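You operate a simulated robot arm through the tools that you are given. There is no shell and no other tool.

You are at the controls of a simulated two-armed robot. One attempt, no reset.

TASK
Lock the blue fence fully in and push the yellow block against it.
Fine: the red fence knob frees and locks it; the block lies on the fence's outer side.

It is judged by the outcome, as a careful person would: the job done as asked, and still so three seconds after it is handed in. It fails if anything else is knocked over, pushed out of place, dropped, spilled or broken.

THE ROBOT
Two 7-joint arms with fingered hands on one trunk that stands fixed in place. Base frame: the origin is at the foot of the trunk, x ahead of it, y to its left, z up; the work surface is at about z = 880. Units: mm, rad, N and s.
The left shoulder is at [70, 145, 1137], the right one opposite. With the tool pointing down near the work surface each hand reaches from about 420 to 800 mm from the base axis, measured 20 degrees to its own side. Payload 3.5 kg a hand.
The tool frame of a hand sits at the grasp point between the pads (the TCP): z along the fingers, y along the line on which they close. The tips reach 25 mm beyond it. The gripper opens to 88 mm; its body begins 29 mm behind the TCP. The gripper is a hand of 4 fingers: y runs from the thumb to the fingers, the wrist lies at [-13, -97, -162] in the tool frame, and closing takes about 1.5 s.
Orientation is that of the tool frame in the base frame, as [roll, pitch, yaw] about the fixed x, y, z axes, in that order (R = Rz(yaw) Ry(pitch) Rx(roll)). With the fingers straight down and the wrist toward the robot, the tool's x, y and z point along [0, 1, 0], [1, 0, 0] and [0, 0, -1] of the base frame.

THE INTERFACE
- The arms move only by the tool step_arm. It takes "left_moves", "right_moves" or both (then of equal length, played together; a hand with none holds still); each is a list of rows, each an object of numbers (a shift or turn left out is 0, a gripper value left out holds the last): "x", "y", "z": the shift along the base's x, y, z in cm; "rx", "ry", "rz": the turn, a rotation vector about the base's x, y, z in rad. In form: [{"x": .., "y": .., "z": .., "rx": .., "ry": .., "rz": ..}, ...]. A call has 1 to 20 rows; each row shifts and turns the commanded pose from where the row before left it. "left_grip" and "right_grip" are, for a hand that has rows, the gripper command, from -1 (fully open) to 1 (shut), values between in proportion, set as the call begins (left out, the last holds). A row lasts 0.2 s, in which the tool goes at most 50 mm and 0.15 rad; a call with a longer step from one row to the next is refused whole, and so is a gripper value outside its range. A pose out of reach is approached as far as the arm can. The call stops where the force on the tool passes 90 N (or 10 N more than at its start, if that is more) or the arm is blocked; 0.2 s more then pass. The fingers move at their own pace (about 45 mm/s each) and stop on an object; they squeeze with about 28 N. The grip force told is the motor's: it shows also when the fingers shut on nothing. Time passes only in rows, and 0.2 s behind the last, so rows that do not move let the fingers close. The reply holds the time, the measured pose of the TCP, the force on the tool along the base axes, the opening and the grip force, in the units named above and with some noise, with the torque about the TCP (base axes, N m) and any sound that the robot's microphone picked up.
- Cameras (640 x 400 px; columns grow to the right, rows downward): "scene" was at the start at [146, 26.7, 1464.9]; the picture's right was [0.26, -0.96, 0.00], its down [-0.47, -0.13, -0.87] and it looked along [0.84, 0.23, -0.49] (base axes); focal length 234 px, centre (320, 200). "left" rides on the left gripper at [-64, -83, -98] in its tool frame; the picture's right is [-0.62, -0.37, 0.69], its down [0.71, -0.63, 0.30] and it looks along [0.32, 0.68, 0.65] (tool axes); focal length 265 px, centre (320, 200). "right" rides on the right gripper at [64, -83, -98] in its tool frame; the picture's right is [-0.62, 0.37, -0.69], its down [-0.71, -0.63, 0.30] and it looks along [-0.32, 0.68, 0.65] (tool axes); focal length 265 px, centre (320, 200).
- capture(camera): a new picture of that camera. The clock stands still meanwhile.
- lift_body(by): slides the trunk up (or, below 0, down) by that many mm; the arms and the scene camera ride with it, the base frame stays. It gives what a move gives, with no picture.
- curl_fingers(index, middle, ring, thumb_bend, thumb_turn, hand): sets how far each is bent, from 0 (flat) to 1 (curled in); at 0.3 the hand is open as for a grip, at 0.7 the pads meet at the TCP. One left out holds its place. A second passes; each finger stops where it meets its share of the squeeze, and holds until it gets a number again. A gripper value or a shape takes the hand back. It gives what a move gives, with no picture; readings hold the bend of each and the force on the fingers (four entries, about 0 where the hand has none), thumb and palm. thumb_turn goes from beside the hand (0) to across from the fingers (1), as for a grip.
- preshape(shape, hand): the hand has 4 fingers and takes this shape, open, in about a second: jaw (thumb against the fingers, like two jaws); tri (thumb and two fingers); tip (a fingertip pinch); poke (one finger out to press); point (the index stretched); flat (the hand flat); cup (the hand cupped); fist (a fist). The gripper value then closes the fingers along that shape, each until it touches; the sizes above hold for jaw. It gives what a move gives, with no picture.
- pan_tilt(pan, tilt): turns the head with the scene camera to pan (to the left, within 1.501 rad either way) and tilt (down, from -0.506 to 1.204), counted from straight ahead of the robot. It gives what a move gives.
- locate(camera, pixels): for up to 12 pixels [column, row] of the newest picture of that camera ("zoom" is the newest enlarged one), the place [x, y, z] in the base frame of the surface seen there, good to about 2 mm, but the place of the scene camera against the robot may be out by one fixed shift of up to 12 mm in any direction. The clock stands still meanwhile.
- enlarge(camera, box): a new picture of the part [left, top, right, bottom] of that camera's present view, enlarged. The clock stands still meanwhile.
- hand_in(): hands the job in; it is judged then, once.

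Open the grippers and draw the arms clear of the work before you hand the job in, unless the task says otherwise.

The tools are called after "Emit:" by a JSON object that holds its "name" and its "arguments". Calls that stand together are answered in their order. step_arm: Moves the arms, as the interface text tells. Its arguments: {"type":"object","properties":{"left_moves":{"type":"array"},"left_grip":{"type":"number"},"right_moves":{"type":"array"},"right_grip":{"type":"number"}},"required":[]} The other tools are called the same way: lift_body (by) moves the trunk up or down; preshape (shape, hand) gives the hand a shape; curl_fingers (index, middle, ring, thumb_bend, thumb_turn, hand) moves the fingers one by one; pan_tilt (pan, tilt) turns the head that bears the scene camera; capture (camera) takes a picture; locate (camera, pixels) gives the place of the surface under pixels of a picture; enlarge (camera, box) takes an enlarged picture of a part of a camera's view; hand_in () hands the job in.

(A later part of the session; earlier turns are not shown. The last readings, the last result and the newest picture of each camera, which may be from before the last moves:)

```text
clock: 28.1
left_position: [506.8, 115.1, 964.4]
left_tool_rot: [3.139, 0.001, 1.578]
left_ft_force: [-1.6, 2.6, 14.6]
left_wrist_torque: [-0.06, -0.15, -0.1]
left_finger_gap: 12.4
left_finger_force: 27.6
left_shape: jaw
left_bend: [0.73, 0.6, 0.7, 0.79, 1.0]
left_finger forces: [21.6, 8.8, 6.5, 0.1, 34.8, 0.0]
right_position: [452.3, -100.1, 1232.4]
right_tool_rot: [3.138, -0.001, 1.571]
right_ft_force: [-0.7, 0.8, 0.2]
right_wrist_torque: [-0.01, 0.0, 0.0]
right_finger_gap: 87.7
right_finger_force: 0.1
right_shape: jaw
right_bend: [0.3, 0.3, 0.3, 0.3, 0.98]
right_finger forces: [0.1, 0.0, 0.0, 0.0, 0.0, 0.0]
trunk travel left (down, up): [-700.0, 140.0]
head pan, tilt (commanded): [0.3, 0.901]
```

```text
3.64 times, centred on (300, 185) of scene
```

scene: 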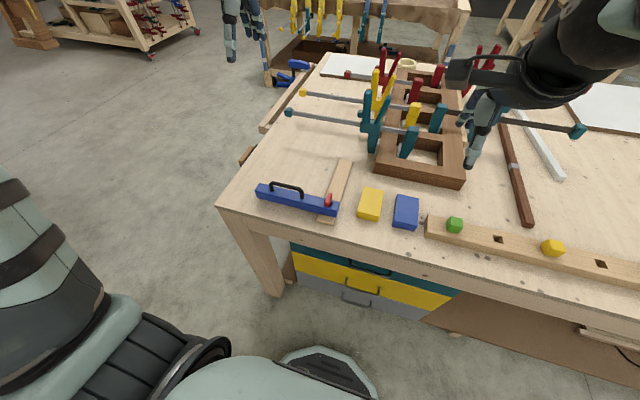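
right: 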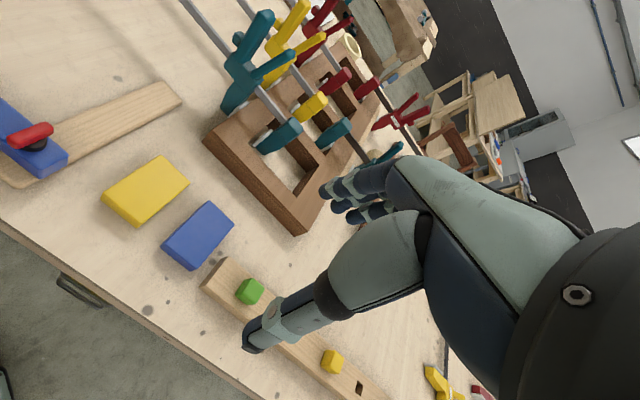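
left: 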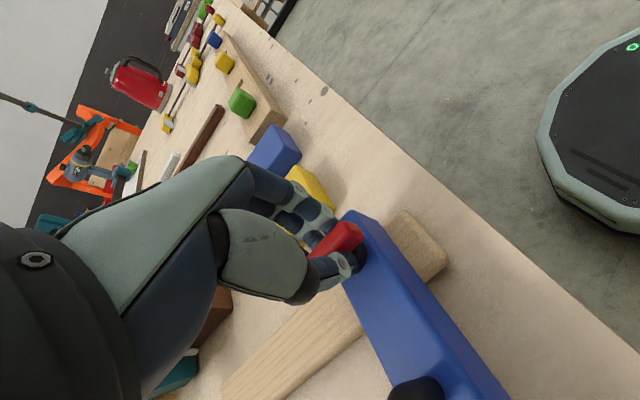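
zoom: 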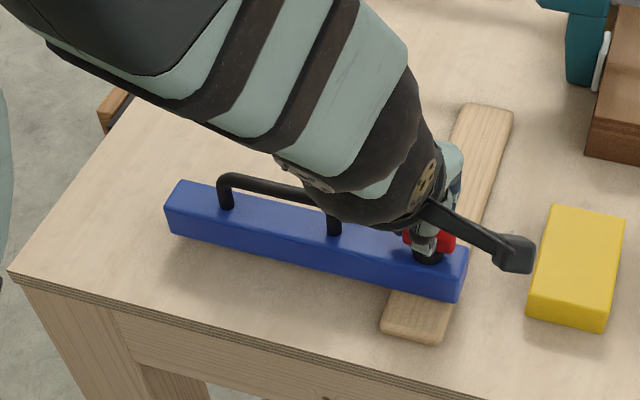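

The fence slides freely in +x from what was its near stop, so "in" is away from the robot (the far end of the rail). Before sliding I check the clamp rods near the path with the scene camera.

Emit:
{"name": "capture", "arguments": {"camera": "scene"}}

Emit:
{"name": "locate", "arguments": {"camera": "scene", "pixels": [[289, 113], [310, 116], [340, 121], [303, 93], [340, 97], [368, 140], [372, 150], [376, 172], [352, 160], [339, 160], [411, 134], [404, 155]]}}

```text
taken
```

scene: 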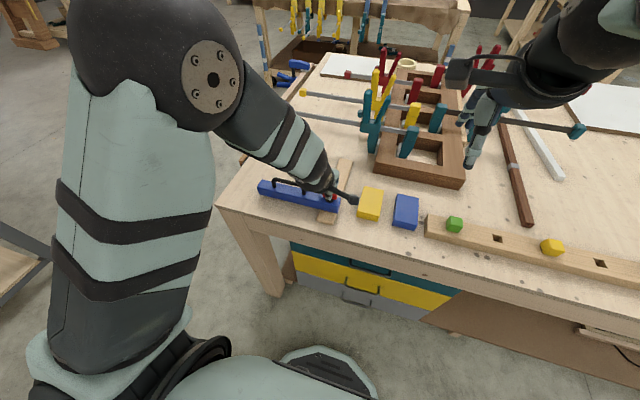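

```text
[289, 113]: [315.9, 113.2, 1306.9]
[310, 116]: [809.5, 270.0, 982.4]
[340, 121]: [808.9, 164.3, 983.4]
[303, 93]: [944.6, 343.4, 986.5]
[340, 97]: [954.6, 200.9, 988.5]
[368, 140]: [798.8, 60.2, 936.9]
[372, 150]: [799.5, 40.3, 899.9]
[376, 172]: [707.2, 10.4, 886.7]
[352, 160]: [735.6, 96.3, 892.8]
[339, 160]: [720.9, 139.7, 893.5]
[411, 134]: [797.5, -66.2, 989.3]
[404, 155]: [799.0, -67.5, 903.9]
```

The teal rod is at x≈804, z≈983, beyond the fence's travel, and the frame's corner is at y<65, so the path is clear. I slide the fence forward by the knob in steady steps.

Emit:
{"name": "step_arm", "arguments": {"left_moves": [{"x": 1, "z": 0.1}, {"x": 1.2}, {"x": 1.2}, {"x": 1.2}, {"x": 1.2}, {"x": 1.2}, {"x": 1.2}, {"x": 1.2}, {}]}}

Emit:
{"name": "enlarge", "arguments": {"camera": "scene", "box": [220, 130, 380, 240]}}

```text
clock: 30.1
left_position: [602.5, 114.5, 964.4]
left_tool_rot: [3.141, 0.002, 1.581]
left_ft_force: [0.3, 0.5, 5.9]
left_wrist_torque: [-0.08, -0.21, -0.07]
left_finger_gap: 12.2
left_finger_force: 27.6
left_shape: jaw
left_bend: [0.73, 0.61, 0.7, 0.79, 1.0]
left_finger forces: [18.3, 8.7, 5.5, 0.1, 29.2, 0.0]
right_position: [453.6, -99.8, 1232.4]
right_tool_rot: [3.139, 0.001, 1.569]
right_ft_force: [0.1, 0.0, -0.2]
right_wrist_torque: [-0.01, 0.02, 0.0]
right_finger_gap: 87.6
right_finger_force: 0.1
right_shape: jaw
right_bend: [0.3, 0.3, 0.3, 0.3, 0.98]
right_finger forces: [0.0, 0.0, 0.0, 0.0, 0.0, 0.0]
trunk travel left (down, up): [-700.0, 140.0]
head pan, tilt (commanded): [0.3, 0.901]
```

```text
3.64 times, centred on (300, 185) of scene
```

zoom: 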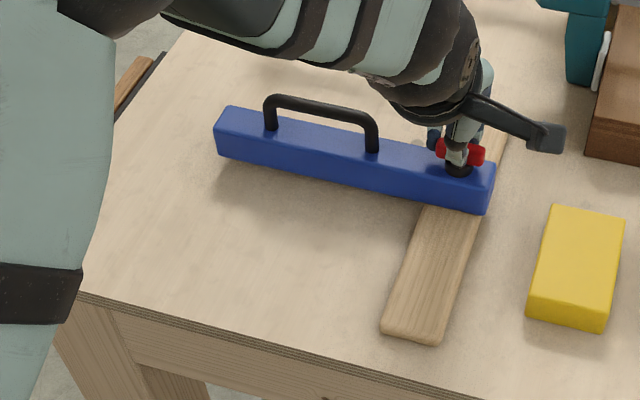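

The fence slid smoothly to about x=602. I continue forward in smaller steps toward the far stop, watching the x force.

Emit:
{"name": "step_arm", "arguments": {"left_moves": [{"x": 1}, {"x": 1}, {"x": 1}, {"x": 1}, {"x": 1}, {"x": 1}, {}]}}

Emit:
{"name": "step_arm", "arguments": {"left_moves": [{"x": 0.5}, {"x": 0.5}, {"x": 0.5}, {}]}}

Emit:
{"name": "enlarge", "arguments": {"camera": "scene", "box": [220, 130, 380, 240]}}

```text
clock: 31.7
left_position: [662.8, 115.1, 963.7]
left_tool_rot: [-3.142, -0.001, 1.58]
left_ft_force: [-1.3, -1.1, 1.1]
left_wrist_torque: [-0.12, -0.19, -0.14]
left_finger_gap: 11.9
left_finger_force: 28.2
left_shape: jaw
left_bend: [0.72, 0.61, 0.7, 0.78, 1.0]
left_finger forces: [16.6, 8.1, 4.3, 0.0, 27.0, 0.0]
right_position: [455.0, -100.2, 1231.6]
right_tool_rot: [3.141, 0.001, 1.569]
right_ft_force: [0.3, -0.6, 0.2]
right_wrist_torque: [-0.01, -0.01, 0.01]
right_finger_gap: 87.5
right_finger_force: 0.0
right_shape: jaw
right_bend: [0.3, 0.3, 0.3, 0.3, 0.98]
right_finger forces: [0.0, 0.1, 0.1, 0.1, 0.1, 0.1]
trunk travel left (down, up): [-700.0, 140.0]
head pan, tilt (commanded): [0.3, 0.901]
```

```text
clock: 32.7
left_position: [677.6, 114.6, 964.9]
left_tool_rot: [3.14, -0.003, 1.579]
left_ft_force: [-1.5, -1.0, 1.2]
left_wrist_torque: [-0.11, -0.2, -0.09]
left_finger_gap: 12.1
left_finger_force: 27.9
left_shape: jaw
left_bend: [0.72, 0.61, 0.7, 0.78, 1.0]
left_finger forces: [16.4, 7.9, 4.3, 0.0, 27.2, 0.0]
right_position: [454.1, -100.8, 1232.3]
right_tool_rot: [3.141, 0.0, 1.57]
right_ft_force: [0.0, -0.6, -0.2]
right_wrist_torque: [-0.02, 0.0, 0.06]
right_finger_gap: 87.7
right_finger_force: 0.0
right_shape: jaw
right_bend: [0.3, 0.3, 0.3, 0.3, 0.98]
right_finger forces: [0.1, 0.0, 0.1, 0.0, 0.0, 0.1]
trunk travel left (down, up): [-700.0, 140.0]
head pan, tilt (commanded): [0.3, 0.901]
```

```text
3.64 times, centred on (300, 185) of scene
```

zoom: 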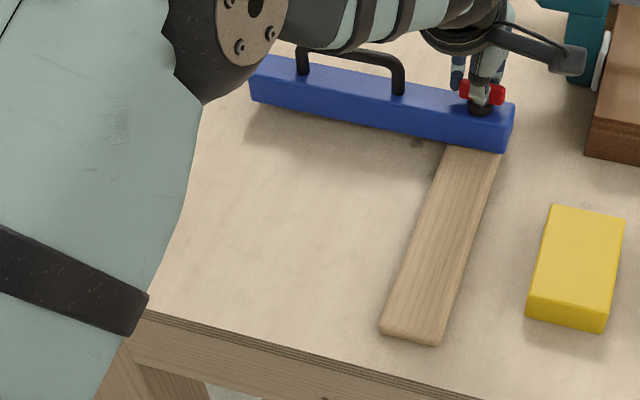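

At x≈678 the force is still near zero. I advance in 4 mm steps until the far stop pushes back.

Emit:
{"name": "step_arm", "arguments": {"left_moves": [{"x": 0.4}, {"x": 0.4}, {}]}}

Emit:
{"name": "step_arm", "arguments": {"left_moves": [{"x": 0.4}, {"x": 0.4}, {}]}}

```text
clock: 33.5
left_position: [686.5, 114.4, 963.3]
left_tool_rot: [3.14, -0.001, 1.579]
left_ft_force: [-1.0, -0.3, 0.5]
left_wrist_torque: [-0.16, -0.22, -0.12]
left_finger_gap: 11.9
left_finger_force: 28.7
left_shape: jaw
left_bend: [0.72, 0.61, 0.7, 0.78, 1.0]
left_finger forces: [16.2, 7.7, 4.2, 0.0, 26.5, 0.0]
right_position: [454.7, -100.8, 1231.5]
right_tool_rot: [3.138, -0.001, 1.569]
right_ft_force: [-0.9, -0.3, 0.7]
right_wrist_torque: [0.01, 0.01, -0.01]
right_finger_gap: 87.6
right_finger_force: 0.0
right_shape: jaw
right_bend: [0.3, 0.3, 0.3, 0.3, 0.98]
right_finger forces: [0.0, 0.0, 0.0, 0.1, 0.0, 0.0]
trunk travel left (down, up): [-700.0, 140.0]
head pan, tilt (commanded): [0.3, 0.901]
```

```text
clock: 34.3
left_position: [693.4, 114.6, 964.3]
left_tool_rot: [3.14, -0.001, 1.58]
left_ft_force: [-1.4, -2.0, 0.3]
left_wrist_torque: [-0.11, -0.16, -0.09]
left_finger_gap: 12.2
left_finger_force: 27.9
left_shape: jaw
left_bend: [0.72, 0.61, 0.7, 0.78, 1.0]
left_finger forces: [15.9, 7.9, 4.0, 0.0, 26.0, 0.0]
right_position: [454.9, -99.7, 1231.8]
right_tool_rot: [3.141, 0.0, 1.57]
right_ft_force: [0.3, -0.6, 0.7]
right_wrist_torque: [0.04, -0.01, 0.0]
right_finger_gap: 87.7
right_finger_force: 0.0
right_shape: jaw
right_bend: [0.3, 0.3, 0.3, 0.3, 0.98]
right_finger forces: [0.0, 0.0, 0.0, 0.1, 0.1, 0.2]
trunk travel left (down, up): [-700.0, 140.0]
head pan, tilt (commanded): [0.3, 0.901]
```

Emit:
{"name": "step_arm", "arguments": {"left_moves": [{"x": 0.4}, {"x": 0.4}, {}]}}

Emit:
{"name": "enlarge", "arguments": {"camera": "scene", "box": [220, 130, 380, 240]}}

Emit:
{"name": "capture", "arguments": {"camera": "left"}}

```text
clock: 35.1
left_position: [698.3, 115.4, 964.0]
left_tool_rot: [3.141, -0.003, 1.58]
left_ft_force: [-13.6, 0.1, -1.0]
left_wrist_torque: [-0.09, 0.22, -0.07]
left_finger_gap: 11.5
left_finger_force: 28.1
left_shape: jaw
left_bend: [0.72, 0.64, 0.7, 0.77, 1.0]
left_finger forces: [11.2, 5.9, 2.8, 0.0, 33.8, 0.1]
right_position: [452.6, -100.1, 1233.4]
right_tool_rot: [3.138, 0.0, 1.571]
right_ft_force: [0.6, 0.3, 0.5]
right_wrist_torque: [-0.02, 0.01, -0.02]
right_finger_gap: 87.6
right_finger_force: 0.0
right_shape: jaw
right_bend: [0.3, 0.3, 0.3, 0.3, 0.98]
right_finger forces: [0.0, 0.1, 0.0, 0.0, 0.0, 0.0]
trunk travel left (down, up): [-700.0, 140.0]
head pan, tilt (commanded): [0.3, 0.901]
```

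```text
3.64 times, centred on (300, 185) of scene
```

zoom: 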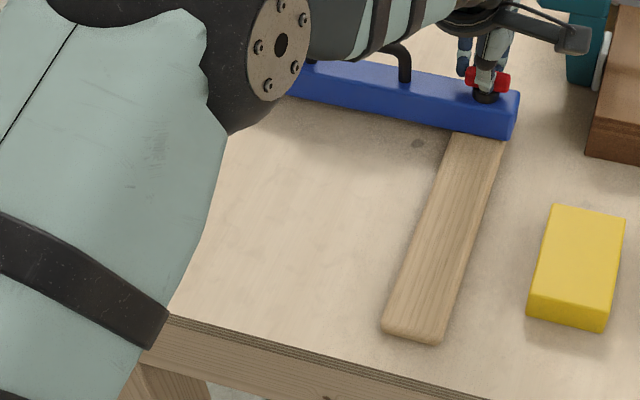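

```text
taken
```

left: 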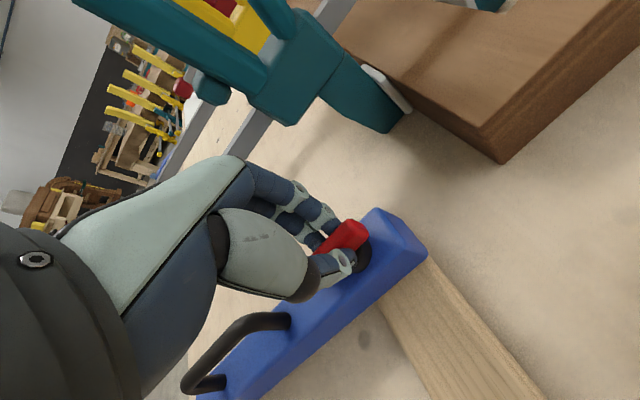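

The far stop pushes back with 14 N at x≈698, about 200 mm of travel, so the fence is fully in. I ease off 3 mm and turn the knob back clockwise to lock, in stages.

Emit:
{"name": "step_arm", "arguments": {"left_moves": [{"x": -0.3}, {"rz": -0.1}, {"rz": -0.1}, {"rz": -0.1}, {"rz": -0.1}, {}]}}

Emit:
{"name": "capture", "arguments": {"camera": "left"}}

Emit:
{"name": "enlarge", "arguments": {"camera": "scene", "box": [280, 120, 380, 190]}}

```text
clock: 36.5
left_position: [698.7, 117.0, 964.8]
left_tool_rot: [3.137, 0.0, 1.179]
left_ft_force: [-4.2, 2.7, -1.1]
left_wrist_torque: [0.01, -0.03, 0.01]
left_finger_gap: 11.6
left_finger_force: 28.4
left_shape: jaw
left_bend: [0.72, 0.64, 0.71, 0.77, 1.0]
left_finger forces: [13.5, 7.5, 2.3, 0.0, 24.4, 0.0]
right_position: [454.6, -99.8, 1231.9]
right_tool_rot: [3.141, -0.001, 1.57]
right_ft_force: [-0.6, 0.8, 0.7]
right_wrist_torque: [0.01, 0.03, -0.02]
right_finger_gap: 87.8
right_finger_force: 0.2
right_shape: jaw
right_bend: [0.3, 0.3, 0.3, 0.3, 0.98]
right_finger forces: [0.0, 0.1, 0.0, 0.0, 0.0, 0.0]
trunk travel left (down, up): [-700.0, 140.0]
head pan, tilt (commanded): [0.3, 0.901]
```

```text
taken
```

left: 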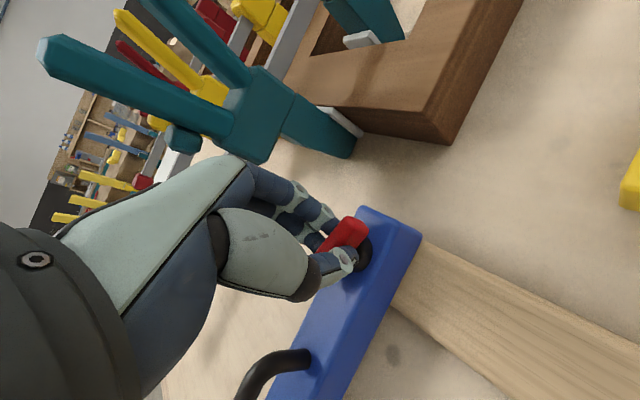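

```text
5.71 times, centred on (330, 155) of scene
```

zoom: 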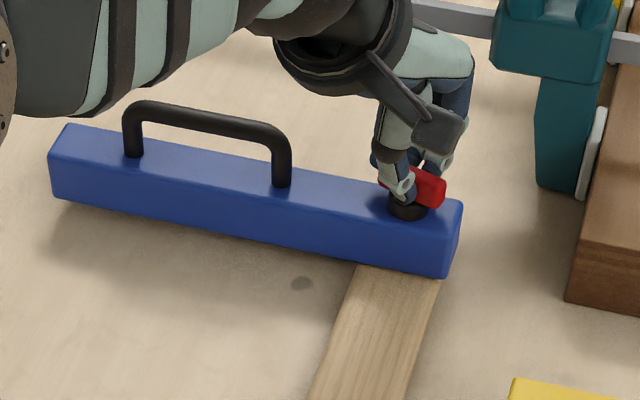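

The knob follows back. I keep turning clockwise toward the locked direction with the slight forward bias.

Emit:
{"name": "step_arm", "arguments": {"left_moves": [{"rz": -0.1}, {"rz": -0.1}, {"rz": -0.1}, {"rz": -0.1}, {"rz": -0.1}, {"rz": -0.1}, {}]}}

Emit:
{"name": "enlarge", "arguments": {"camera": "scene", "box": [280, 120, 380, 190]}}

```text
clock: 38.1
left_position: [698.4, 116.4, 963.8]
left_tool_rot: [3.138, -0.002, 0.581]
left_ft_force: [1.7, 4.2, 8.6]
left_wrist_torque: [-0.11, -0.15, 0.0]
left_finger_gap: 11.3
left_finger_force: 28.0
left_shape: jaw
left_bend: [0.72, 0.64, 0.71, 0.77, 1.0]
left_finger forces: [15.9, 9.7, 2.5, 0.0, 24.9, 0.0]
right_position: [453.0, -98.9, 1231.7]
right_tool_rot: [3.14, 0.003, 1.57]
right_ft_force: [0.1, -0.5, -0.1]
right_wrist_torque: [0.0, -0.01, -0.02]
right_finger_gap: 87.7
right_finger_force: 0.1
right_shape: jaw
right_bend: [0.3, 0.3, 0.3, 0.3, 0.98]
right_finger forces: [0.0, 0.0, 0.0, 0.0, 0.0, 0.0]
trunk travel left (down, up): [-700.0, 140.0]
head pan, tilt (commanded): [0.3, 0.901]
```

```text
5.71 times, centred on (330, 155) of scene
```

zoom: 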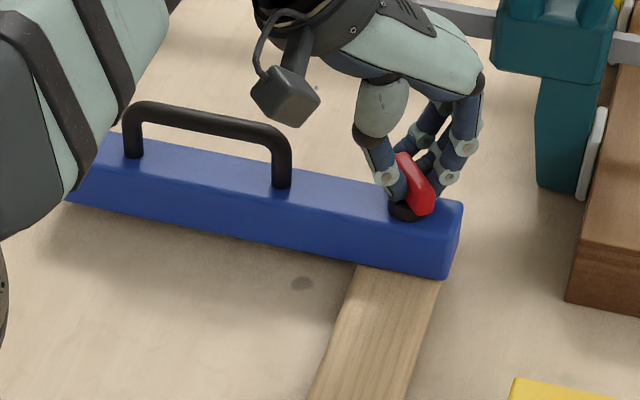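

The knob is at ~0.58 rad; a small +x force on the hand suggests I'm pulling the fence back slightly, so I add a 2 mm forward bias and finish the turn to the stop.

Emit:
{"name": "step_arm", "arguments": {"left_moves": [{"x": 0.2}, {"rz": -0.1}, {"rz": -0.1}, {"rz": -0.1}, {}]}}

Emit:
{"name": "step_arm", "arguments": {"left_moves": [{"rz": -0.1}, {"rz": -0.1}, {"rz": -0.08}, {}]}}

Emit:
{"name": "enlarge", "arguments": {"camera": "scene", "box": [280, 120, 380, 190]}}

```text
clock: 39.3
left_position: [682.5, 113.2, 966.3]
left_tool_rot: [3.136, -0.003, 0.286]
left_ft_force: [27.6, 13.7, 3.1]
left_wrist_torque: [0.22, -0.66, 0.19]
left_finger_gap: 10.7
left_finger_force: 27.9
left_shape: jaw
left_bend: [0.73, 0.63, 0.66, 0.75, 1.0]
left_finger forces: [8.6, 6.8, 19.8, 0.1, 26.2, 0.0]
left hand out of reach, approached as far as the arm can: row 2, 3, 4
right_position: [460.1, -94.7, 1229.0]
right_tool_rot: [-3.137, 0.003, 1.569]
right_ft_force: [-0.5, 0.3, 0.8]
right_wrist_torque: [0.0, 0.04, 0.01]
right_finger_gap: 87.7
right_finger_force: 0.1
right_shape: jaw
right_bend: [0.3, 0.3, 0.3, 0.3, 0.98]
right_finger forces: [0.0, 0.0, 0.0, 0.1, 0.1, 0.0]
trunk travel left (down, up): [-700.0, 140.0]
head pan, tilt (commanded): [0.3, 0.901]
```

```text
clock: 40.3
left_position: [651.7, 105.6, 969.4]
left_tool_rot: [3.141, 0.0, 0.004]
left_ft_force: [0.6, -2.0, 0.2]
left_wrist_torque: [-0.05, 0.04, -0.03]
left_finger_gap: 9.4
left_finger_force: 28.0
left_shape: jaw
left_bend: [0.75, 0.64, 0.71, 0.81, 1.0]
left_finger forces: [0.0, 0.0, 1.7, 0.1, 0.1, 0.0]
left hand out of reach, approached as far as the arm can: row 1, 2
right_position: [458.6, -98.4, 1230.3]
right_tool_rot: [-3.139, 0.002, 1.571]
right_ft_force: [0.5, 0.6, -0.8]
right_wrist_torque: [0.02, 0.03, 0.02]
right_finger_gap: 87.5
right_finger_force: 0.1
right_shape: jaw
right_bend: [0.3, 0.3, 0.3, 0.3, 0.98]
right_finger forces: [0.1, 0.0, 0.0, 0.1, 0.0, 0.1]
trunk travel left (down, up): [-700.0, 140.0]
head pan, tilt (commanded): [0.3, 0.901]
```

```text
5.71 times, centred on (330, 155) of scene
```

zoom: 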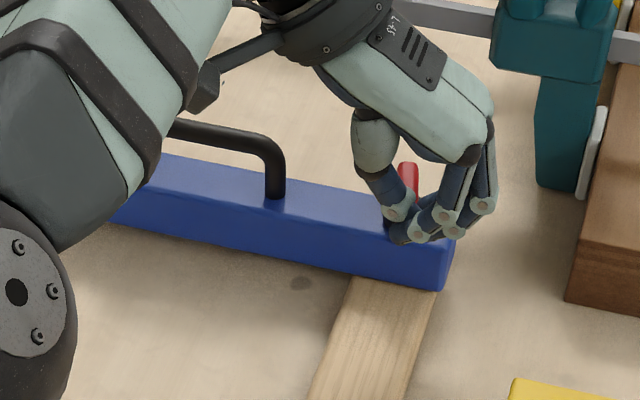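

The arm ran out of reach with the wrist turned left: the hand slipped off the knob and drew back to x≈652, dragging the fence back a little. I open the fingers in place and lift straight up to see the state.

Emit:
{"name": "step_arm", "arguments": {"left_moves": [{}, {}, {}, {}, {}], "left_grip": -0.4}}

Emit:
{"name": "step_arm", "arguments": {"left_moves": [{"z": 2}, {"z": 2}, {"z": 2}, {}]}}

Emit:
{"name": "enlarge", "arguments": {"camera": "scene", "box": [280, 120, 380, 190]}}

Emit:
{"name": "capture", "arguments": {"camera": "left"}}

```text
clock: 41.5
left_position: [649.6, 105.1, 971.4]
left_tool_rot: [3.141, -0.003, 0.005]
left_ft_force: [0.4, 0.6, -0.7]
left_wrist_torque: [0.02, 0.03, 0.01]
left_finger_gap: 61.4
left_finger_force: 0.1
left_shape: jaw
left_bend: [0.28, 0.37, 0.34, 0.58, 0.99]
left_finger forces: [0.1, 0.0, 0.0, 0.0, 0.0, 0.0]
right_position: [455.1, -99.0, 1231.0]
right_tool_rot: [3.141, 0.001, 1.569]
right_ft_force: [0.7, -0.5, -0.4]
right_wrist_torque: [-0.02, -0.01, -0.01]
right_finger_gap: 87.8
right_finger_force: 0.0
right_shape: jaw
right_bend: [0.3, 0.3, 0.3, 0.3, 0.98]
right_finger forces: [0.1, 0.1, 0.2, 0.0, 0.0, 0.1]
trunk travel left (down, up): [-700.0, 140.0]
head pan, tilt (commanded): [0.3, 0.901]
```

```text
clock: 42.0
left_position: [649.2, 106.1, 1001.4]
left_tool_rot: [3.136, -0.029, -0.016]
left_ft_force: [4.2, -12.4, -18.1]
left_wrist_torque: [-0.35, -0.83, 0.48]
left_finger_gap: 61.2
left_finger_force: 0.1
left_shape: jaw
left_bend: [0.28, 0.37, 0.34, 0.58, 0.99]
left_finger forces: [0.1, 0.0, 0.0, 0.0, 0.1, 0.0]
left hand out of reach, approached as far as the arm can: row 1
right_position: [454.9, -99.8, 1231.5]
right_tool_rot: [3.14, -0.001, 1.569]
right_ft_force: [0.8, -0.1, 0.0]
right_wrist_torque: [-0.01, -0.01, 0.01]
right_finger_gap: 87.5
right_finger_force: 0.1
right_shape: jaw
right_bend: [0.3, 0.3, 0.3, 0.3, 0.98]
right_finger forces: [0.0, 0.0, 0.0, 0.0, 0.1, 0.0]
trunk travel left (down, up): [-700.0, 140.0]
head pan, tilt (commanded): [0.3, 0.901]
stopped in row 2 (left hand): the force on the tool passed its limit at 119 N (the readings are from after the stop); the commanded pose is now the measured one
```

```text
5.71 times, centred on (330, 155) of scene
```

zoom: 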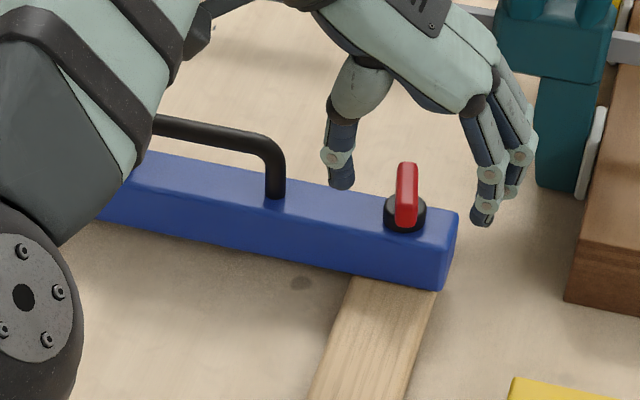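

```text
taken
```

left: 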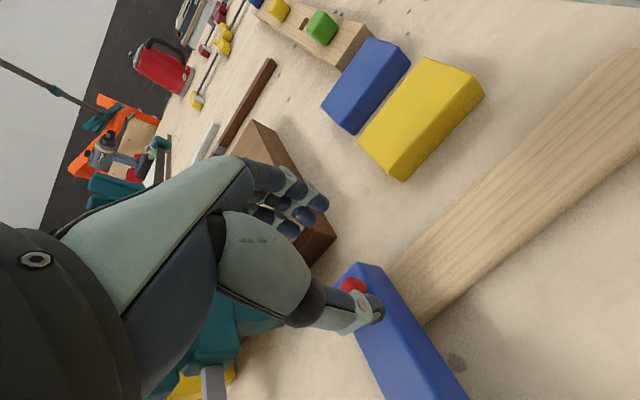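

The knob is at about 0.3 rad short of locked and the fence has slipped back roughly 15 mm. The wrist is in a bad posture (119 N on lifting, likely its own camera mount), so I unwind the hand counter-clockwise while drawing it slightly back.

Emit:
{"name": "step_arm", "arguments": {"left_moves": [{"rz": 0.08, "x": -0.5, "z": 0.2}, {"rz": 0.1, "x": -0.5, "z": 0.5}, {"rz": 0.1, "x": -0.5, "z": 1}, {"rz": 0.1, "z": 1}]}}

Emit:
{"name": "enlarge", "arguments": {"camera": "scene", "box": [220, 100, 380, 210]}}

```text
clock: 43.0
left_position: [633.4, 104.7, 1027.0]
left_tool_rot: [3.139, -0.028, 0.364]
left_ft_force: [-0.3, 0.1, 0.0]
left_wrist_torque: [0.03, -0.02, 0.01]
left_finger_gap: 61.3
left_finger_force: 0.1
left_shape: jaw
left_bend: [0.27, 0.37, 0.34, 0.58, 0.99]
left_finger forces: [0.0, 0.0, 0.0, 0.1, 0.0, 0.0]
right_position: [454.7, -99.2, 1231.7]
right_tool_rot: [3.141, -0.001, 1.569]
right_ft_force: [0.4, -0.2, 0.9]
right_wrist_torque: [-0.01, 0.02, 0.02]
right_finger_gap: 87.6
right_finger_force: 0.0
right_shape: jaw
right_bend: [0.3, 0.3, 0.3, 0.3, 0.98]
right_finger forces: [0.0, 0.1, 0.0, 0.0, 0.0, 0.1]
trunk travel left (down, up): [-700.0, 140.0]
head pan, tilt (commanded): [0.3, 0.901]
```

```text
3.64 times, centred on (300, 155) of scene
```

zoom: 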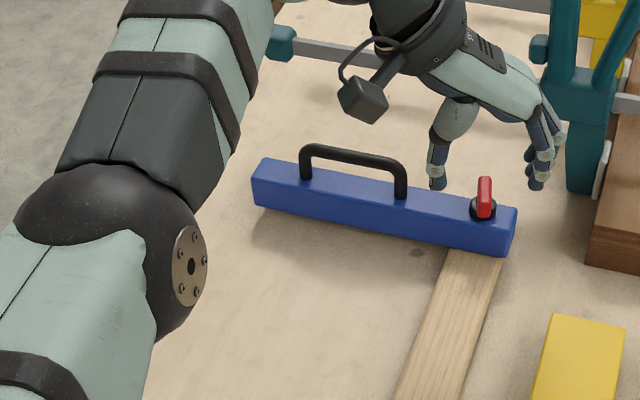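

The hand is free now. I finish unwinding to the wrist-toward-robot posture, back off a little and measure the fence and knob.

Emit:
{"name": "step_arm", "arguments": {"left_moves": [{"rz": 0.15, "x": -0.5, "z": 0.5, "ry": 0.007}, {"rz": 0.15, "x": -0.5, "z": 0.5, "ry": 0.007}, {"rz": 0.15, "x": -0.5, "z": 0.5, "ry": 0.007}, {"rz": 0.15, "x": -0.5, "z": 0.5, "ry": 0.007}, {"rz": 0.15}, {"rz": 0.15}, {"rz": 0.15}, {"rz": 0.15}, {}], "left_grip": -1}}

Emit:
{"name": "capture", "arguments": {"camera": "left"}}

Emit:
{"name": "enlarge", "arguments": {"camera": "scene", "box": [220, 100, 380, 210]}}

```text
clock: 45.0
left_position: [653.7, 127.9, 1165.7]
left_tool_rot: [-3.126, -0.007, 1.564]
left_ft_force: [0.2, 0.3, -0.5]
left_wrist_torque: [-0.01, 0.0, -0.03]
left_finger_gap: 87.6
left_finger_force: 0.0
left_shape: jaw
left_bend: [0.3, 0.3, 0.3, 0.3, 0.98]
left_finger forces: [0.0, 0.0, 0.1, 0.0, 0.1, 0.0]
left hand out of reach, approached as far as the arm can: row 1, 2, 3, 4, 5, 6, 7
right_position: [454.6, -99.8, 1231.9]
right_tool_rot: [-3.14, 0.0, 1.57]
right_ft_force: [-0.6, 0.2, 0.4]
right_wrist_torque: [0.01, 0.01, 0.01]
right_finger_gap: 87.7
right_finger_force: 0.0
right_shape: jaw
right_bend: [0.3, 0.3, 0.3, 0.3, 0.98]
right_finger forces: [0.1, 0.1, 0.0, 0.0, 0.0, 0.0]
trunk travel left (down, up): [-700.0, 140.0]
head pan, tilt (commanded): [0.3, 0.901]
```

```text
taken
```

left: 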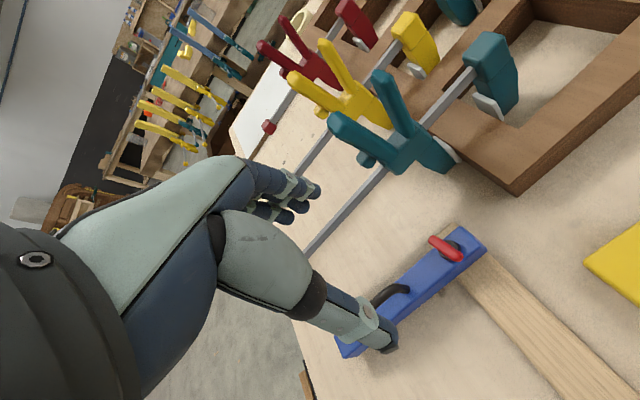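

```text
3.64 times, centred on (300, 155) of scene
```

zoom: 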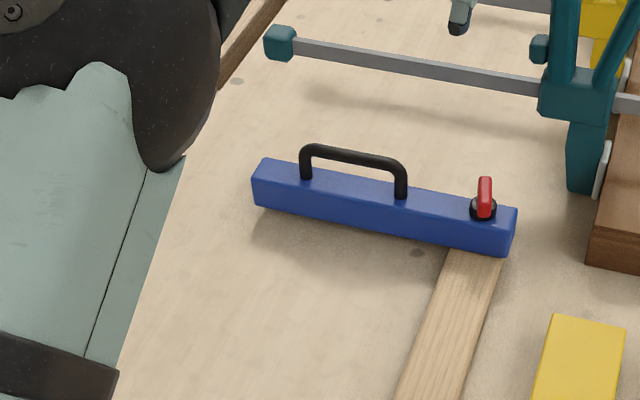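

The hand ended high at z≈1166, clear of everything, wrist toward the robot. I now measure the fence edges and knob bar from the left camera.

Emit:
{"name": "enlarge", "arguments": {"camera": "left", "box": [330, 200, 520, 360]}}

Emit:
{"name": "locate", "arguments": {"camera": "left", "pixels": [[464, 230], [484, 245], [432, 240], [460, 258], [446, 250], [468, 288], [484, 268], [406, 290], [378, 298], [345, 346]]}}

```text
2.50 times, centred on (425, 280) of left
```

zoom: 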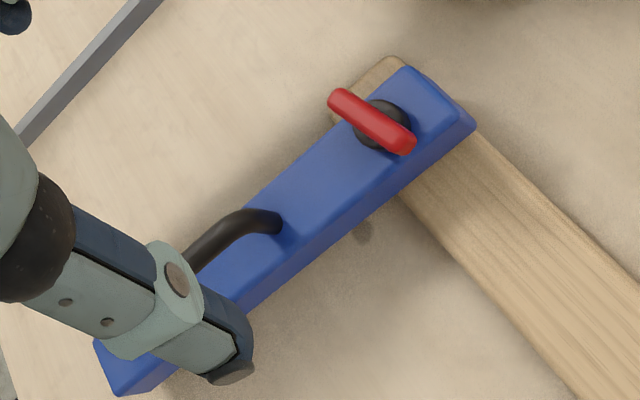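

```text
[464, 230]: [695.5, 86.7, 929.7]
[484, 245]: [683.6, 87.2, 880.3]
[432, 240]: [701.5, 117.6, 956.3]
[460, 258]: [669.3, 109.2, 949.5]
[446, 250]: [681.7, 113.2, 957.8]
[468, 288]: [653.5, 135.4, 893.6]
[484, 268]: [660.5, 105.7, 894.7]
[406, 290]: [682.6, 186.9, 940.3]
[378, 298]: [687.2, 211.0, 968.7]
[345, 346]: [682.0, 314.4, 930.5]
```

The fence is about 15 mm short of its far stop (far edge x≈696 vs ~711 expected) and the knob is ~0.26 rad from locked. I'll close the left hand and push the handle's near side forward to bring the fence back to its stop.

Emit:
{"name": "step_arm", "arguments": {"left_moves": [{"x": -0.9, "y": 2.6, "z": -1}, {"x": -0.9, "y": 2.6, "z": -2}, {"x": -0.9, "y": 2.6, "z": -3}, {"x": -0.9, "y": 2.6, "z": -4}, {"z": -3}, {"z": -3}, {}, {}], "left_grip": 1}}

Emit:
{"name": "enlarge", "arguments": {"camera": "scene", "box": [220, 100, 380, 210]}}

```text
clock: 46.8
left_position: [664.8, 189.9, 1156.7]
left_tool_rot: [-3.125, -0.006, 1.56]
left_ft_force: [0.1, 1.2, 1.0]
left_wrist_torque: [0.0, -0.03, 0.04]
left_finger_gap: 0.1
left_finger_force: 27.5
left_shape: jaw
left_bend: [0.7, 0.7, 0.7, 0.39, 1.0]
left_finger forces: [0.0, 0.0, 0.0, 0.0, 0.0, 0.0]
left hand out of reach, approached as far as the arm can: row 1, 2, 3, 4, 5, 6
right_position: [454.3, -99.1, 1230.4]
right_tool_rot: [3.141, 0.0, 1.57]
right_ft_force: [-0.1, 0.8, 0.5]
right_wrist_torque: [-0.03, -0.02, 0.01]
right_finger_gap: 87.6
right_finger_force: 0.0
right_shape: jaw
right_bend: [0.3, 0.3, 0.3, 0.3, 0.98]
right_finger forces: [0.0, 0.0, 0.1, 0.0, 0.1, 0.0]
trunk travel left (down, up): [-700.0, 140.0]
head pan, tilt (commanded): [0.3, 0.901]
```

```text
3.64 times, centred on (300, 155) of scene
```

zoom: 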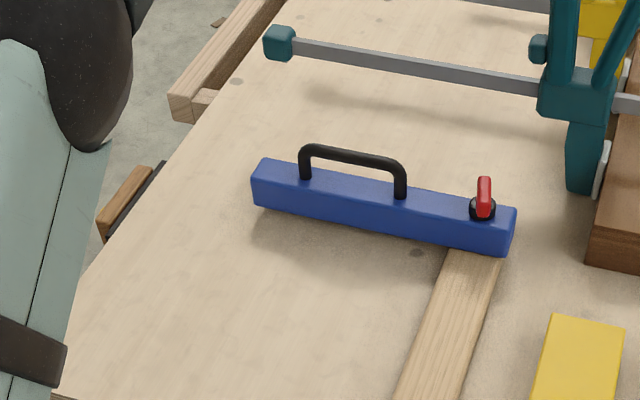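

The arm reports out of reach though the target is near, so it's in a poor joint posture. I look at the whole scene to understand its shape.

Emit:
{"name": "capture", "arguments": {"camera": "scene"}}

Emit:
{"name": "capture", "arguments": {"camera": "left"}}

Emit:
{"name": "capture", "arguments": {"camera": "right"}}

```text
taken
```

scene: 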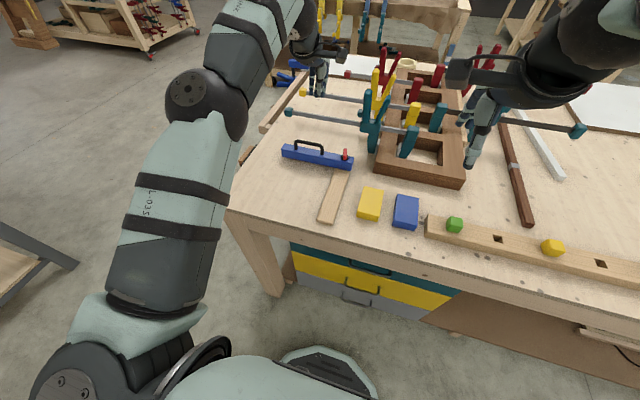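

```text
taken
```

left: 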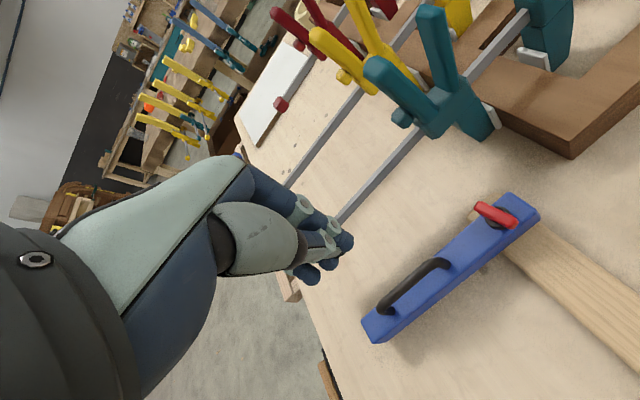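

```text
taken
```

right: 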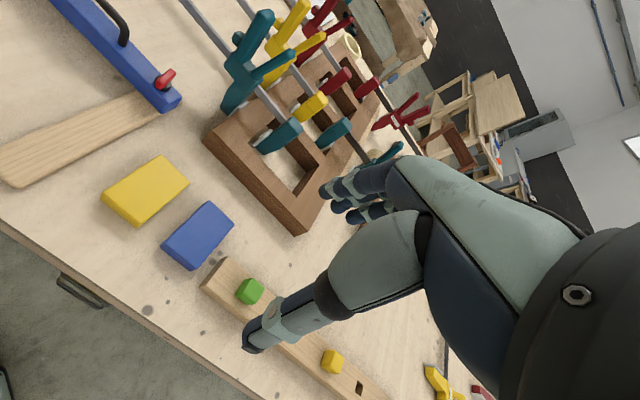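

The elbow has swung outward, so I retract the left hand up and back toward its starting area to let the arm recover a good posture.

Emit:
{"name": "step_arm", "arguments": {"left_moves": [{"x": -1.5, "z": 3}, {"x": -1.5, "z": 3}, {"x": -1.5, "z": 3}, {"x": -1.5, "z": 3}, {"x": -1.5, "y": 0.5, "z": 3}, {"x": -1.5, "y": 0.5, "z": 3}, {"x": -1.5, "y": 0.5, "z": 3}, {"y": 0.5, "z": 3}, {}]}}

Emit:
{"name": "capture", "arguments": {"camera": "scene"}}

```text
clock: 48.8
left_position: [559.1, 212.9, 1395.3]
left_tool_rot: [-3.127, -0.008, 1.559]
left_ft_force: [0.0, 0.6, 0.4]
left_wrist_torque: [0.03, 0.01, -0.02]
left_finger_gap: 0.2
left_finger_force: 27.9
left_shape: jaw
left_bend: [0.7, 0.7, 0.7, 0.39, 1.0]
left_finger forces: [0.1, 0.0, 0.0, 0.0, 0.1, 0.0]
right_position: [455.9, -100.1, 1232.1]
right_tool_rot: [3.14, -0.002, 1.569]
right_ft_force: [0.5, -0.1, 0.3]
right_wrist_torque: [0.01, -0.01, -0.03]
right_finger_gap: 87.6
right_finger_force: 0.0
right_shape: jaw
right_bend: [0.3, 0.3, 0.3, 0.3, 0.98]
right_finger forces: [0.0, 0.0, 0.0, 0.0, 0.0, 0.1]
trunk travel left (down, up): [-700.0, 140.0]
head pan, tilt (commanded): [0.3, 0.901]
```

```text
taken
```

scene: 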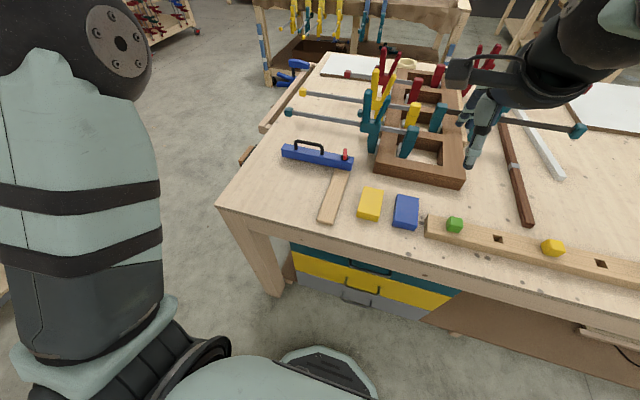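

The arm responds normally again. I move to about the starting pose (505,266,1305), then check that descending works.

Emit:
{"name": "step_arm", "arguments": {"left_moves": [{"x": -1.4, "y": 1.3, "z": -2.2}, {"x": -1.4, "y": 1.3, "z": -2.2}, {"x": -1.4, "y": 1.3, "z": -2.2}, {"x": -1.2, "y": 1.4, "z": -2.4}, {}]}}

Emit:
{"name": "step_arm", "arguments": {"left_moves": [{"z": -4}, {"z": -4}, {"z": -4}, {"z": -4}, {"z": -4}, {}]}}

Emit:
{"name": "capture", "arguments": {"camera": "scene"}}

```text
clock: 50.0
left_position: [503.4, 263.4, 1309.5]
left_tool_rot: [-3.128, -0.008, 1.563]
left_ft_force: [0.0, 0.5, -0.2]
left_wrist_torque: [-0.02, 0.01, 0.01]
left_finger_gap: 0.0
left_finger_force: 28.2
left_shape: jaw
left_bend: [0.7, 0.7, 0.7, 0.39, 1.0]
left_finger forces: [0.0, 0.0, 0.1, 0.0, 0.0, 0.0]
right_position: [456.2, -100.2, 1231.9]
right_tool_rot: [3.14, 0.0, 1.569]
right_ft_force: [-0.2, 0.1, 0.3]
right_wrist_torque: [0.01, 0.0, 0.02]
right_finger_gap: 87.7
right_finger_force: 0.0
right_shape: jaw
right_bend: [0.3, 0.3, 0.3, 0.3, 0.98]
right_finger forces: [0.0, 0.0, 0.0, 0.1, 0.0, 0.1]
trunk travel left (down, up): [-700.0, 140.0]
head pan, tilt (commanded): [0.3, 0.901]
```

```text
clock: 51.4
left_position: [504.5, 261.5, 1109.8]
left_tool_rot: [-3.126, -0.007, 1.561]
left_ft_force: [-0.9, 0.3, 0.2]
left_wrist_torque: [0.0, 0.01, 0.01]
left_finger_gap: 0.1
left_finger_force: 28.1
left_shape: jaw
left_bend: [0.7, 0.7, 0.7, 0.39, 1.0]
left_finger forces: [0.0, 0.0, 0.0, 0.0, 0.1, 0.0]
right_position: [453.3, -100.1, 1232.4]
right_tool_rot: [3.14, 0.001, 1.568]
right_ft_force: [0.7, -0.2, 0.3]
right_wrist_torque: [0.01, -0.02, 0.0]
right_finger_gap: 87.5
right_finger_force: 0.0
right_shape: jaw
right_bend: [0.3, 0.3, 0.3, 0.3, 0.98]
right_finger forces: [0.0, 0.0, 0.1, 0.1, 0.0, 0.0]
trunk travel left (down, up): [-700.0, 140.0]
head pan, tilt (commanded): [0.3, 0.901]
```

```text
taken
```

scene: 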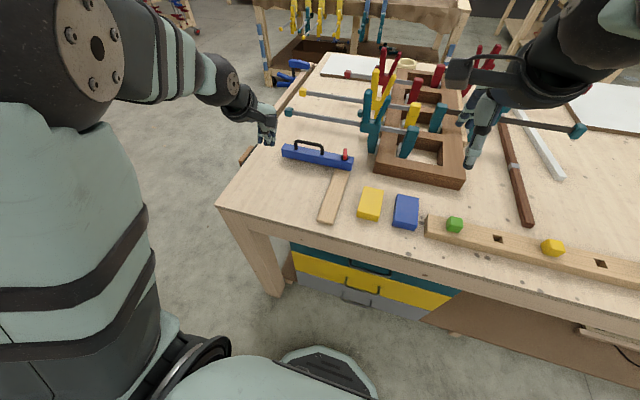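

Posture is good again at (505,262,1110). I go to a point short of the handle, (622,232), and lower to the handle's height.

Emit:
{"name": "step_arm", "arguments": {"left_moves": [{"x": 2, "y": -0.5, "z": -1}, {"x": 2, "y": -0.5, "z": -1}, {"x": 2, "y": -0.5, "z": -1}, {"x": 2, "y": -0.5, "z": -1}, {"x": 2, "y": -0.5, "z": -1}, {"x": 1.5, "y": -0.5, "z": -1}, {}]}}

Emit:
{"name": "step_arm", "arguments": {"left_moves": [{"z": -3}, {"z": -3}, {"z": -2.6}, {}]}}

Emit:
{"name": "capture", "arguments": {"camera": "left"}}

Emit:
{"name": "enlarge", "arguments": {"camera": "scene", "box": [220, 100, 380, 210]}}

```text
clock: 53.0
left_position: [618.8, 232.1, 1046.7]
left_tool_rot: [-3.128, -0.006, 1.562]
left_ft_force: [0.0, -1.1, -0.1]
left_wrist_torque: [0.02, 0.0, 0.0]
left_finger_gap: 0.0
left_finger_force: 28.8
left_shape: jaw
left_bend: [0.7, 0.7, 0.7, 0.39, 1.0]
left_finger forces: [0.0, 0.0, 0.1, 0.0, 0.0, 0.0]
right_position: [455.6, -100.6, 1232.4]
right_tool_rot: [3.139, 0.0, 1.568]
right_ft_force: [0.4, -0.6, -0.1]
right_wrist_torque: [0.01, -0.03, 0.01]
right_finger_gap: 87.8
right_finger_force: 0.1
right_shape: jaw
right_bend: [0.3, 0.3, 0.3, 0.3, 0.98]
right_finger forces: [0.1, 0.0, 0.1, 0.0, 0.0, 0.1]
trunk travel left (down, up): [-700.0, 140.0]
head pan, tilt (commanded): [0.3, 0.901]
```

```text
clock: 54.0
left_position: [616.1, 232.8, 960.6]
left_tool_rot: [-3.127, -0.006, 1.562]
left_ft_force: [-0.4, 0.5, 0.3]
left_wrist_torque: [-0.01, -0.02, -0.04]
left_finger_gap: 0.1
left_finger_force: 28.0
left_shape: jaw
left_bend: [0.7, 0.7, 0.7, 0.39, 1.0]
left_finger forces: [0.0, 0.0, 0.1, 0.1, 0.0, 0.1]
right_position: [455.9, -98.3, 1231.6]
right_tool_rot: [3.14, 0.001, 1.568]
right_ft_force: [-0.2, -0.1, 0.1]
right_wrist_torque: [0.03, 0.0, -0.01]
right_finger_gap: 87.4
right_finger_force: 0.0
right_shape: jaw
right_bend: [0.3, 0.3, 0.3, 0.3, 0.98]
right_finger forces: [0.1, 0.1, 0.0, 0.1, 0.0, 0.0]
trunk travel left (down, up): [-700.0, 140.0]
head pan, tilt (commanded): [0.3, 0.901]
```

```text
taken
```

left: 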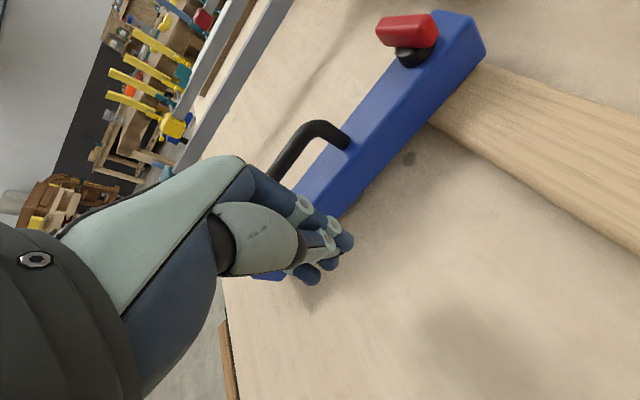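

```text
3.64 times, centred on (300, 155) of scene
```

zoom: 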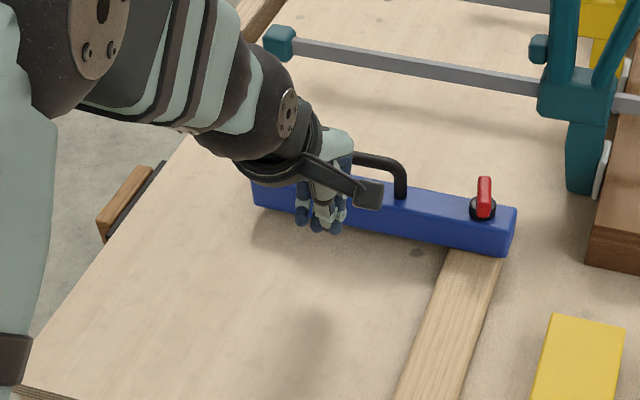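

The closed fingers are on the near side of the handle. I push forward in small steps, watching for contact and then for the far stop.

Emit:
{"name": "step_arm", "arguments": {"left_moves": [{"x": 0.8}, {"x": 0.8}, {"x": 0.8}, {}]}}

Emit:
{"name": "step_arm", "arguments": {"left_moves": [{"x": 0.5}, {"x": 0.5}, {}]}}

Emit:
{"name": "enlarge", "arguments": {"camera": "scene", "box": [220, 100, 380, 210]}}

```text
clock: 55.0
left_position: [642.7, 234.3, 960.2]
left_tool_rot: [-3.127, -0.006, 1.563]
left_ft_force: [-0.1, -0.8, 0.8]
left_wrist_torque: [0.0, -0.01, -0.03]
left_finger_gap: 0.0
left_finger_force: 28.4
left_shape: jaw
left_bend: [0.7, 0.7, 0.7, 0.39, 1.0]
left_finger forces: [0.0, 0.0, 0.0, 0.1, 0.0, 0.0]
right_position: [454.8, -99.0, 1232.1]
right_tool_rot: [3.141, 0.0, 1.569]
right_ft_force: [0.7, -0.3, 0.8]
right_wrist_torque: [-0.02, 0.0, -0.01]
right_finger_gap: 87.6
right_finger_force: 0.0
right_shape: jaw
right_bend: [0.3, 0.3, 0.3, 0.3, 0.98]
right_finger forces: [0.0, 0.1, 0.0, 0.0, 0.1, 0.0]
trunk travel left (down, up): [-700.0, 140.0]
head pan, tilt (commanded): [0.3, 0.901]
```

```text
clock: 55.8
left_position: [652.8, 233.0, 961.1]
left_tool_rot: [-3.127, -0.007, 1.561]
left_ft_force: [-0.2, -0.3, 0.2]
left_wrist_torque: [-0.02, 0.02, -0.02]
left_finger_gap: 0.3
left_finger_force: 27.4
left_shape: jaw
left_bend: [0.7, 0.7, 0.7, 0.39, 1.0]
left_finger forces: [0.1, 0.2, 0.0, 0.1, 0.0, 0.1]
right_position: [455.2, -99.4, 1231.0]
right_tool_rot: [-3.142, 0.0, 1.57]
right_ft_force: [-0.1, -0.1, 0.2]
right_wrist_torque: [-0.03, -0.01, 0.02]
right_finger_gap: 87.7
right_finger_force: 0.1
right_shape: jaw
right_bend: [0.3, 0.3, 0.3, 0.3, 0.98]
right_finger forces: [0.1, 0.0, 0.0, 0.0, 0.0, 0.0]
trunk travel left (down, up): [-700.0, 140.0]
head pan, tilt (commanded): [0.3, 0.901]
```

```text
3.64 times, centred on (300, 155) of scene
```

zoom: 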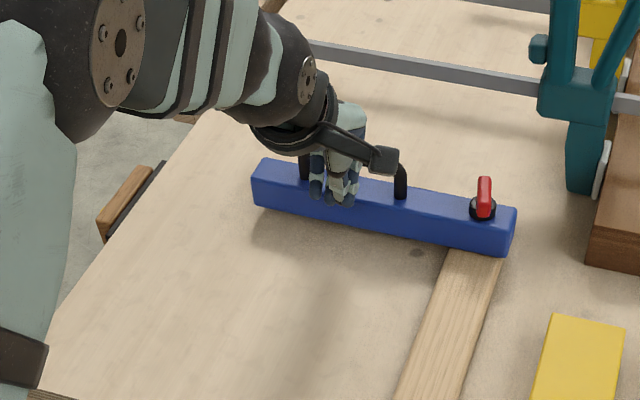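

No contact force yet at x≈653. I continue in small steps.

Emit:
{"name": "step_arm", "arguments": {"left_moves": [{"x": 0.4}, {"x": 0.4}, {}]}}

Emit:
{"name": "step_arm", "arguments": {"left_moves": [{"x": 0.4}, {"x": 0.4}, {}]}}

Emit:
{"name": "enlarge", "arguments": {"camera": "scene", "box": [220, 100, 380, 210]}}

```text
clock: 56.6
left_position: [659.0, 232.3, 961.8]
left_tool_rot: [-3.132, -0.006, 1.561]
left_ft_force: [-7.0, -0.4, 6.6]
left_wrist_torque: [0.07, -0.18, 0.07]
left_finger_gap: 0.2
left_finger_force: 28.0
left_shape: jaw
left_bend: [0.7, 0.7, 0.7, 0.42, 1.0]
left_finger forces: [0.1, 8.2, 0.0, 0.1, 0.0, 0.0]
right_position: [453.5, -100.6, 1232.5]
right_tool_rot: [3.139, 0.0, 1.569]
right_ft_force: [-0.2, -0.6, -0.1]
right_wrist_torque: [0.03, 0.0, 0.01]
right_finger_gap: 87.6
right_finger_force: 0.1
right_shape: jaw
right_bend: [0.3, 0.3, 0.3, 0.3, 0.98]
right_finger forces: [0.1, 0.1, 0.0, 0.0, 0.0, 0.0]
trunk travel left (down, up): [-700.0, 140.0]
head pan, tilt (commanded): [0.3, 0.901]
```

```text
clock: 57.4
left_position: [663.8, 235.2, 963.5]
left_tool_rot: [-3.131, -0.007, 1.563]
left_ft_force: [-15.3, 0.7, 6.8]
left_wrist_torque: [0.05, -0.2, 0.14]
left_finger_gap: 0.2
left_finger_force: 27.8
left_shape: jaw
left_bend: [0.7, 0.7, 0.7, 0.44, 1.0]
left_finger forces: [0.2, 23.4, 0.0, 0.0, 0.0, 0.0]
right_position: [450.1, -99.9, 1233.7]
right_tool_rot: [3.135, 0.001, 1.568]
right_ft_force: [-0.4, -0.2, 0.3]
right_wrist_torque: [-0.01, -0.01, 0.01]
right_finger_gap: 87.7
right_finger_force: 0.0
right_shape: jaw
right_bend: [0.3, 0.3, 0.3, 0.3, 0.98]
right_finger forces: [0.0, 0.1, 0.0, 0.0, 0.0, 0.1]
trunk travel left (down, up): [-700.0, 140.0]
head pan, tilt (commanded): [0.3, 0.901]
```

```text
3.64 times, centred on (300, 155) of scene
```

zoom: 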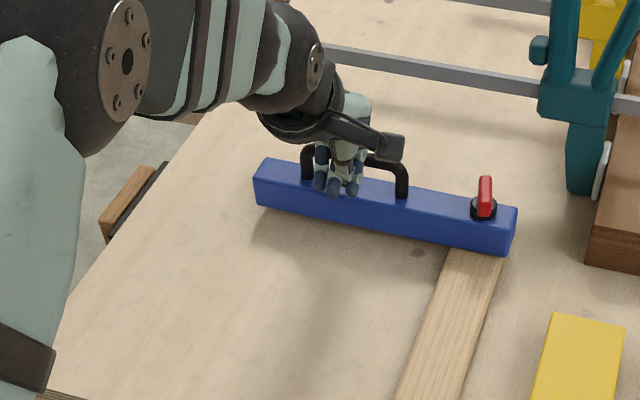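

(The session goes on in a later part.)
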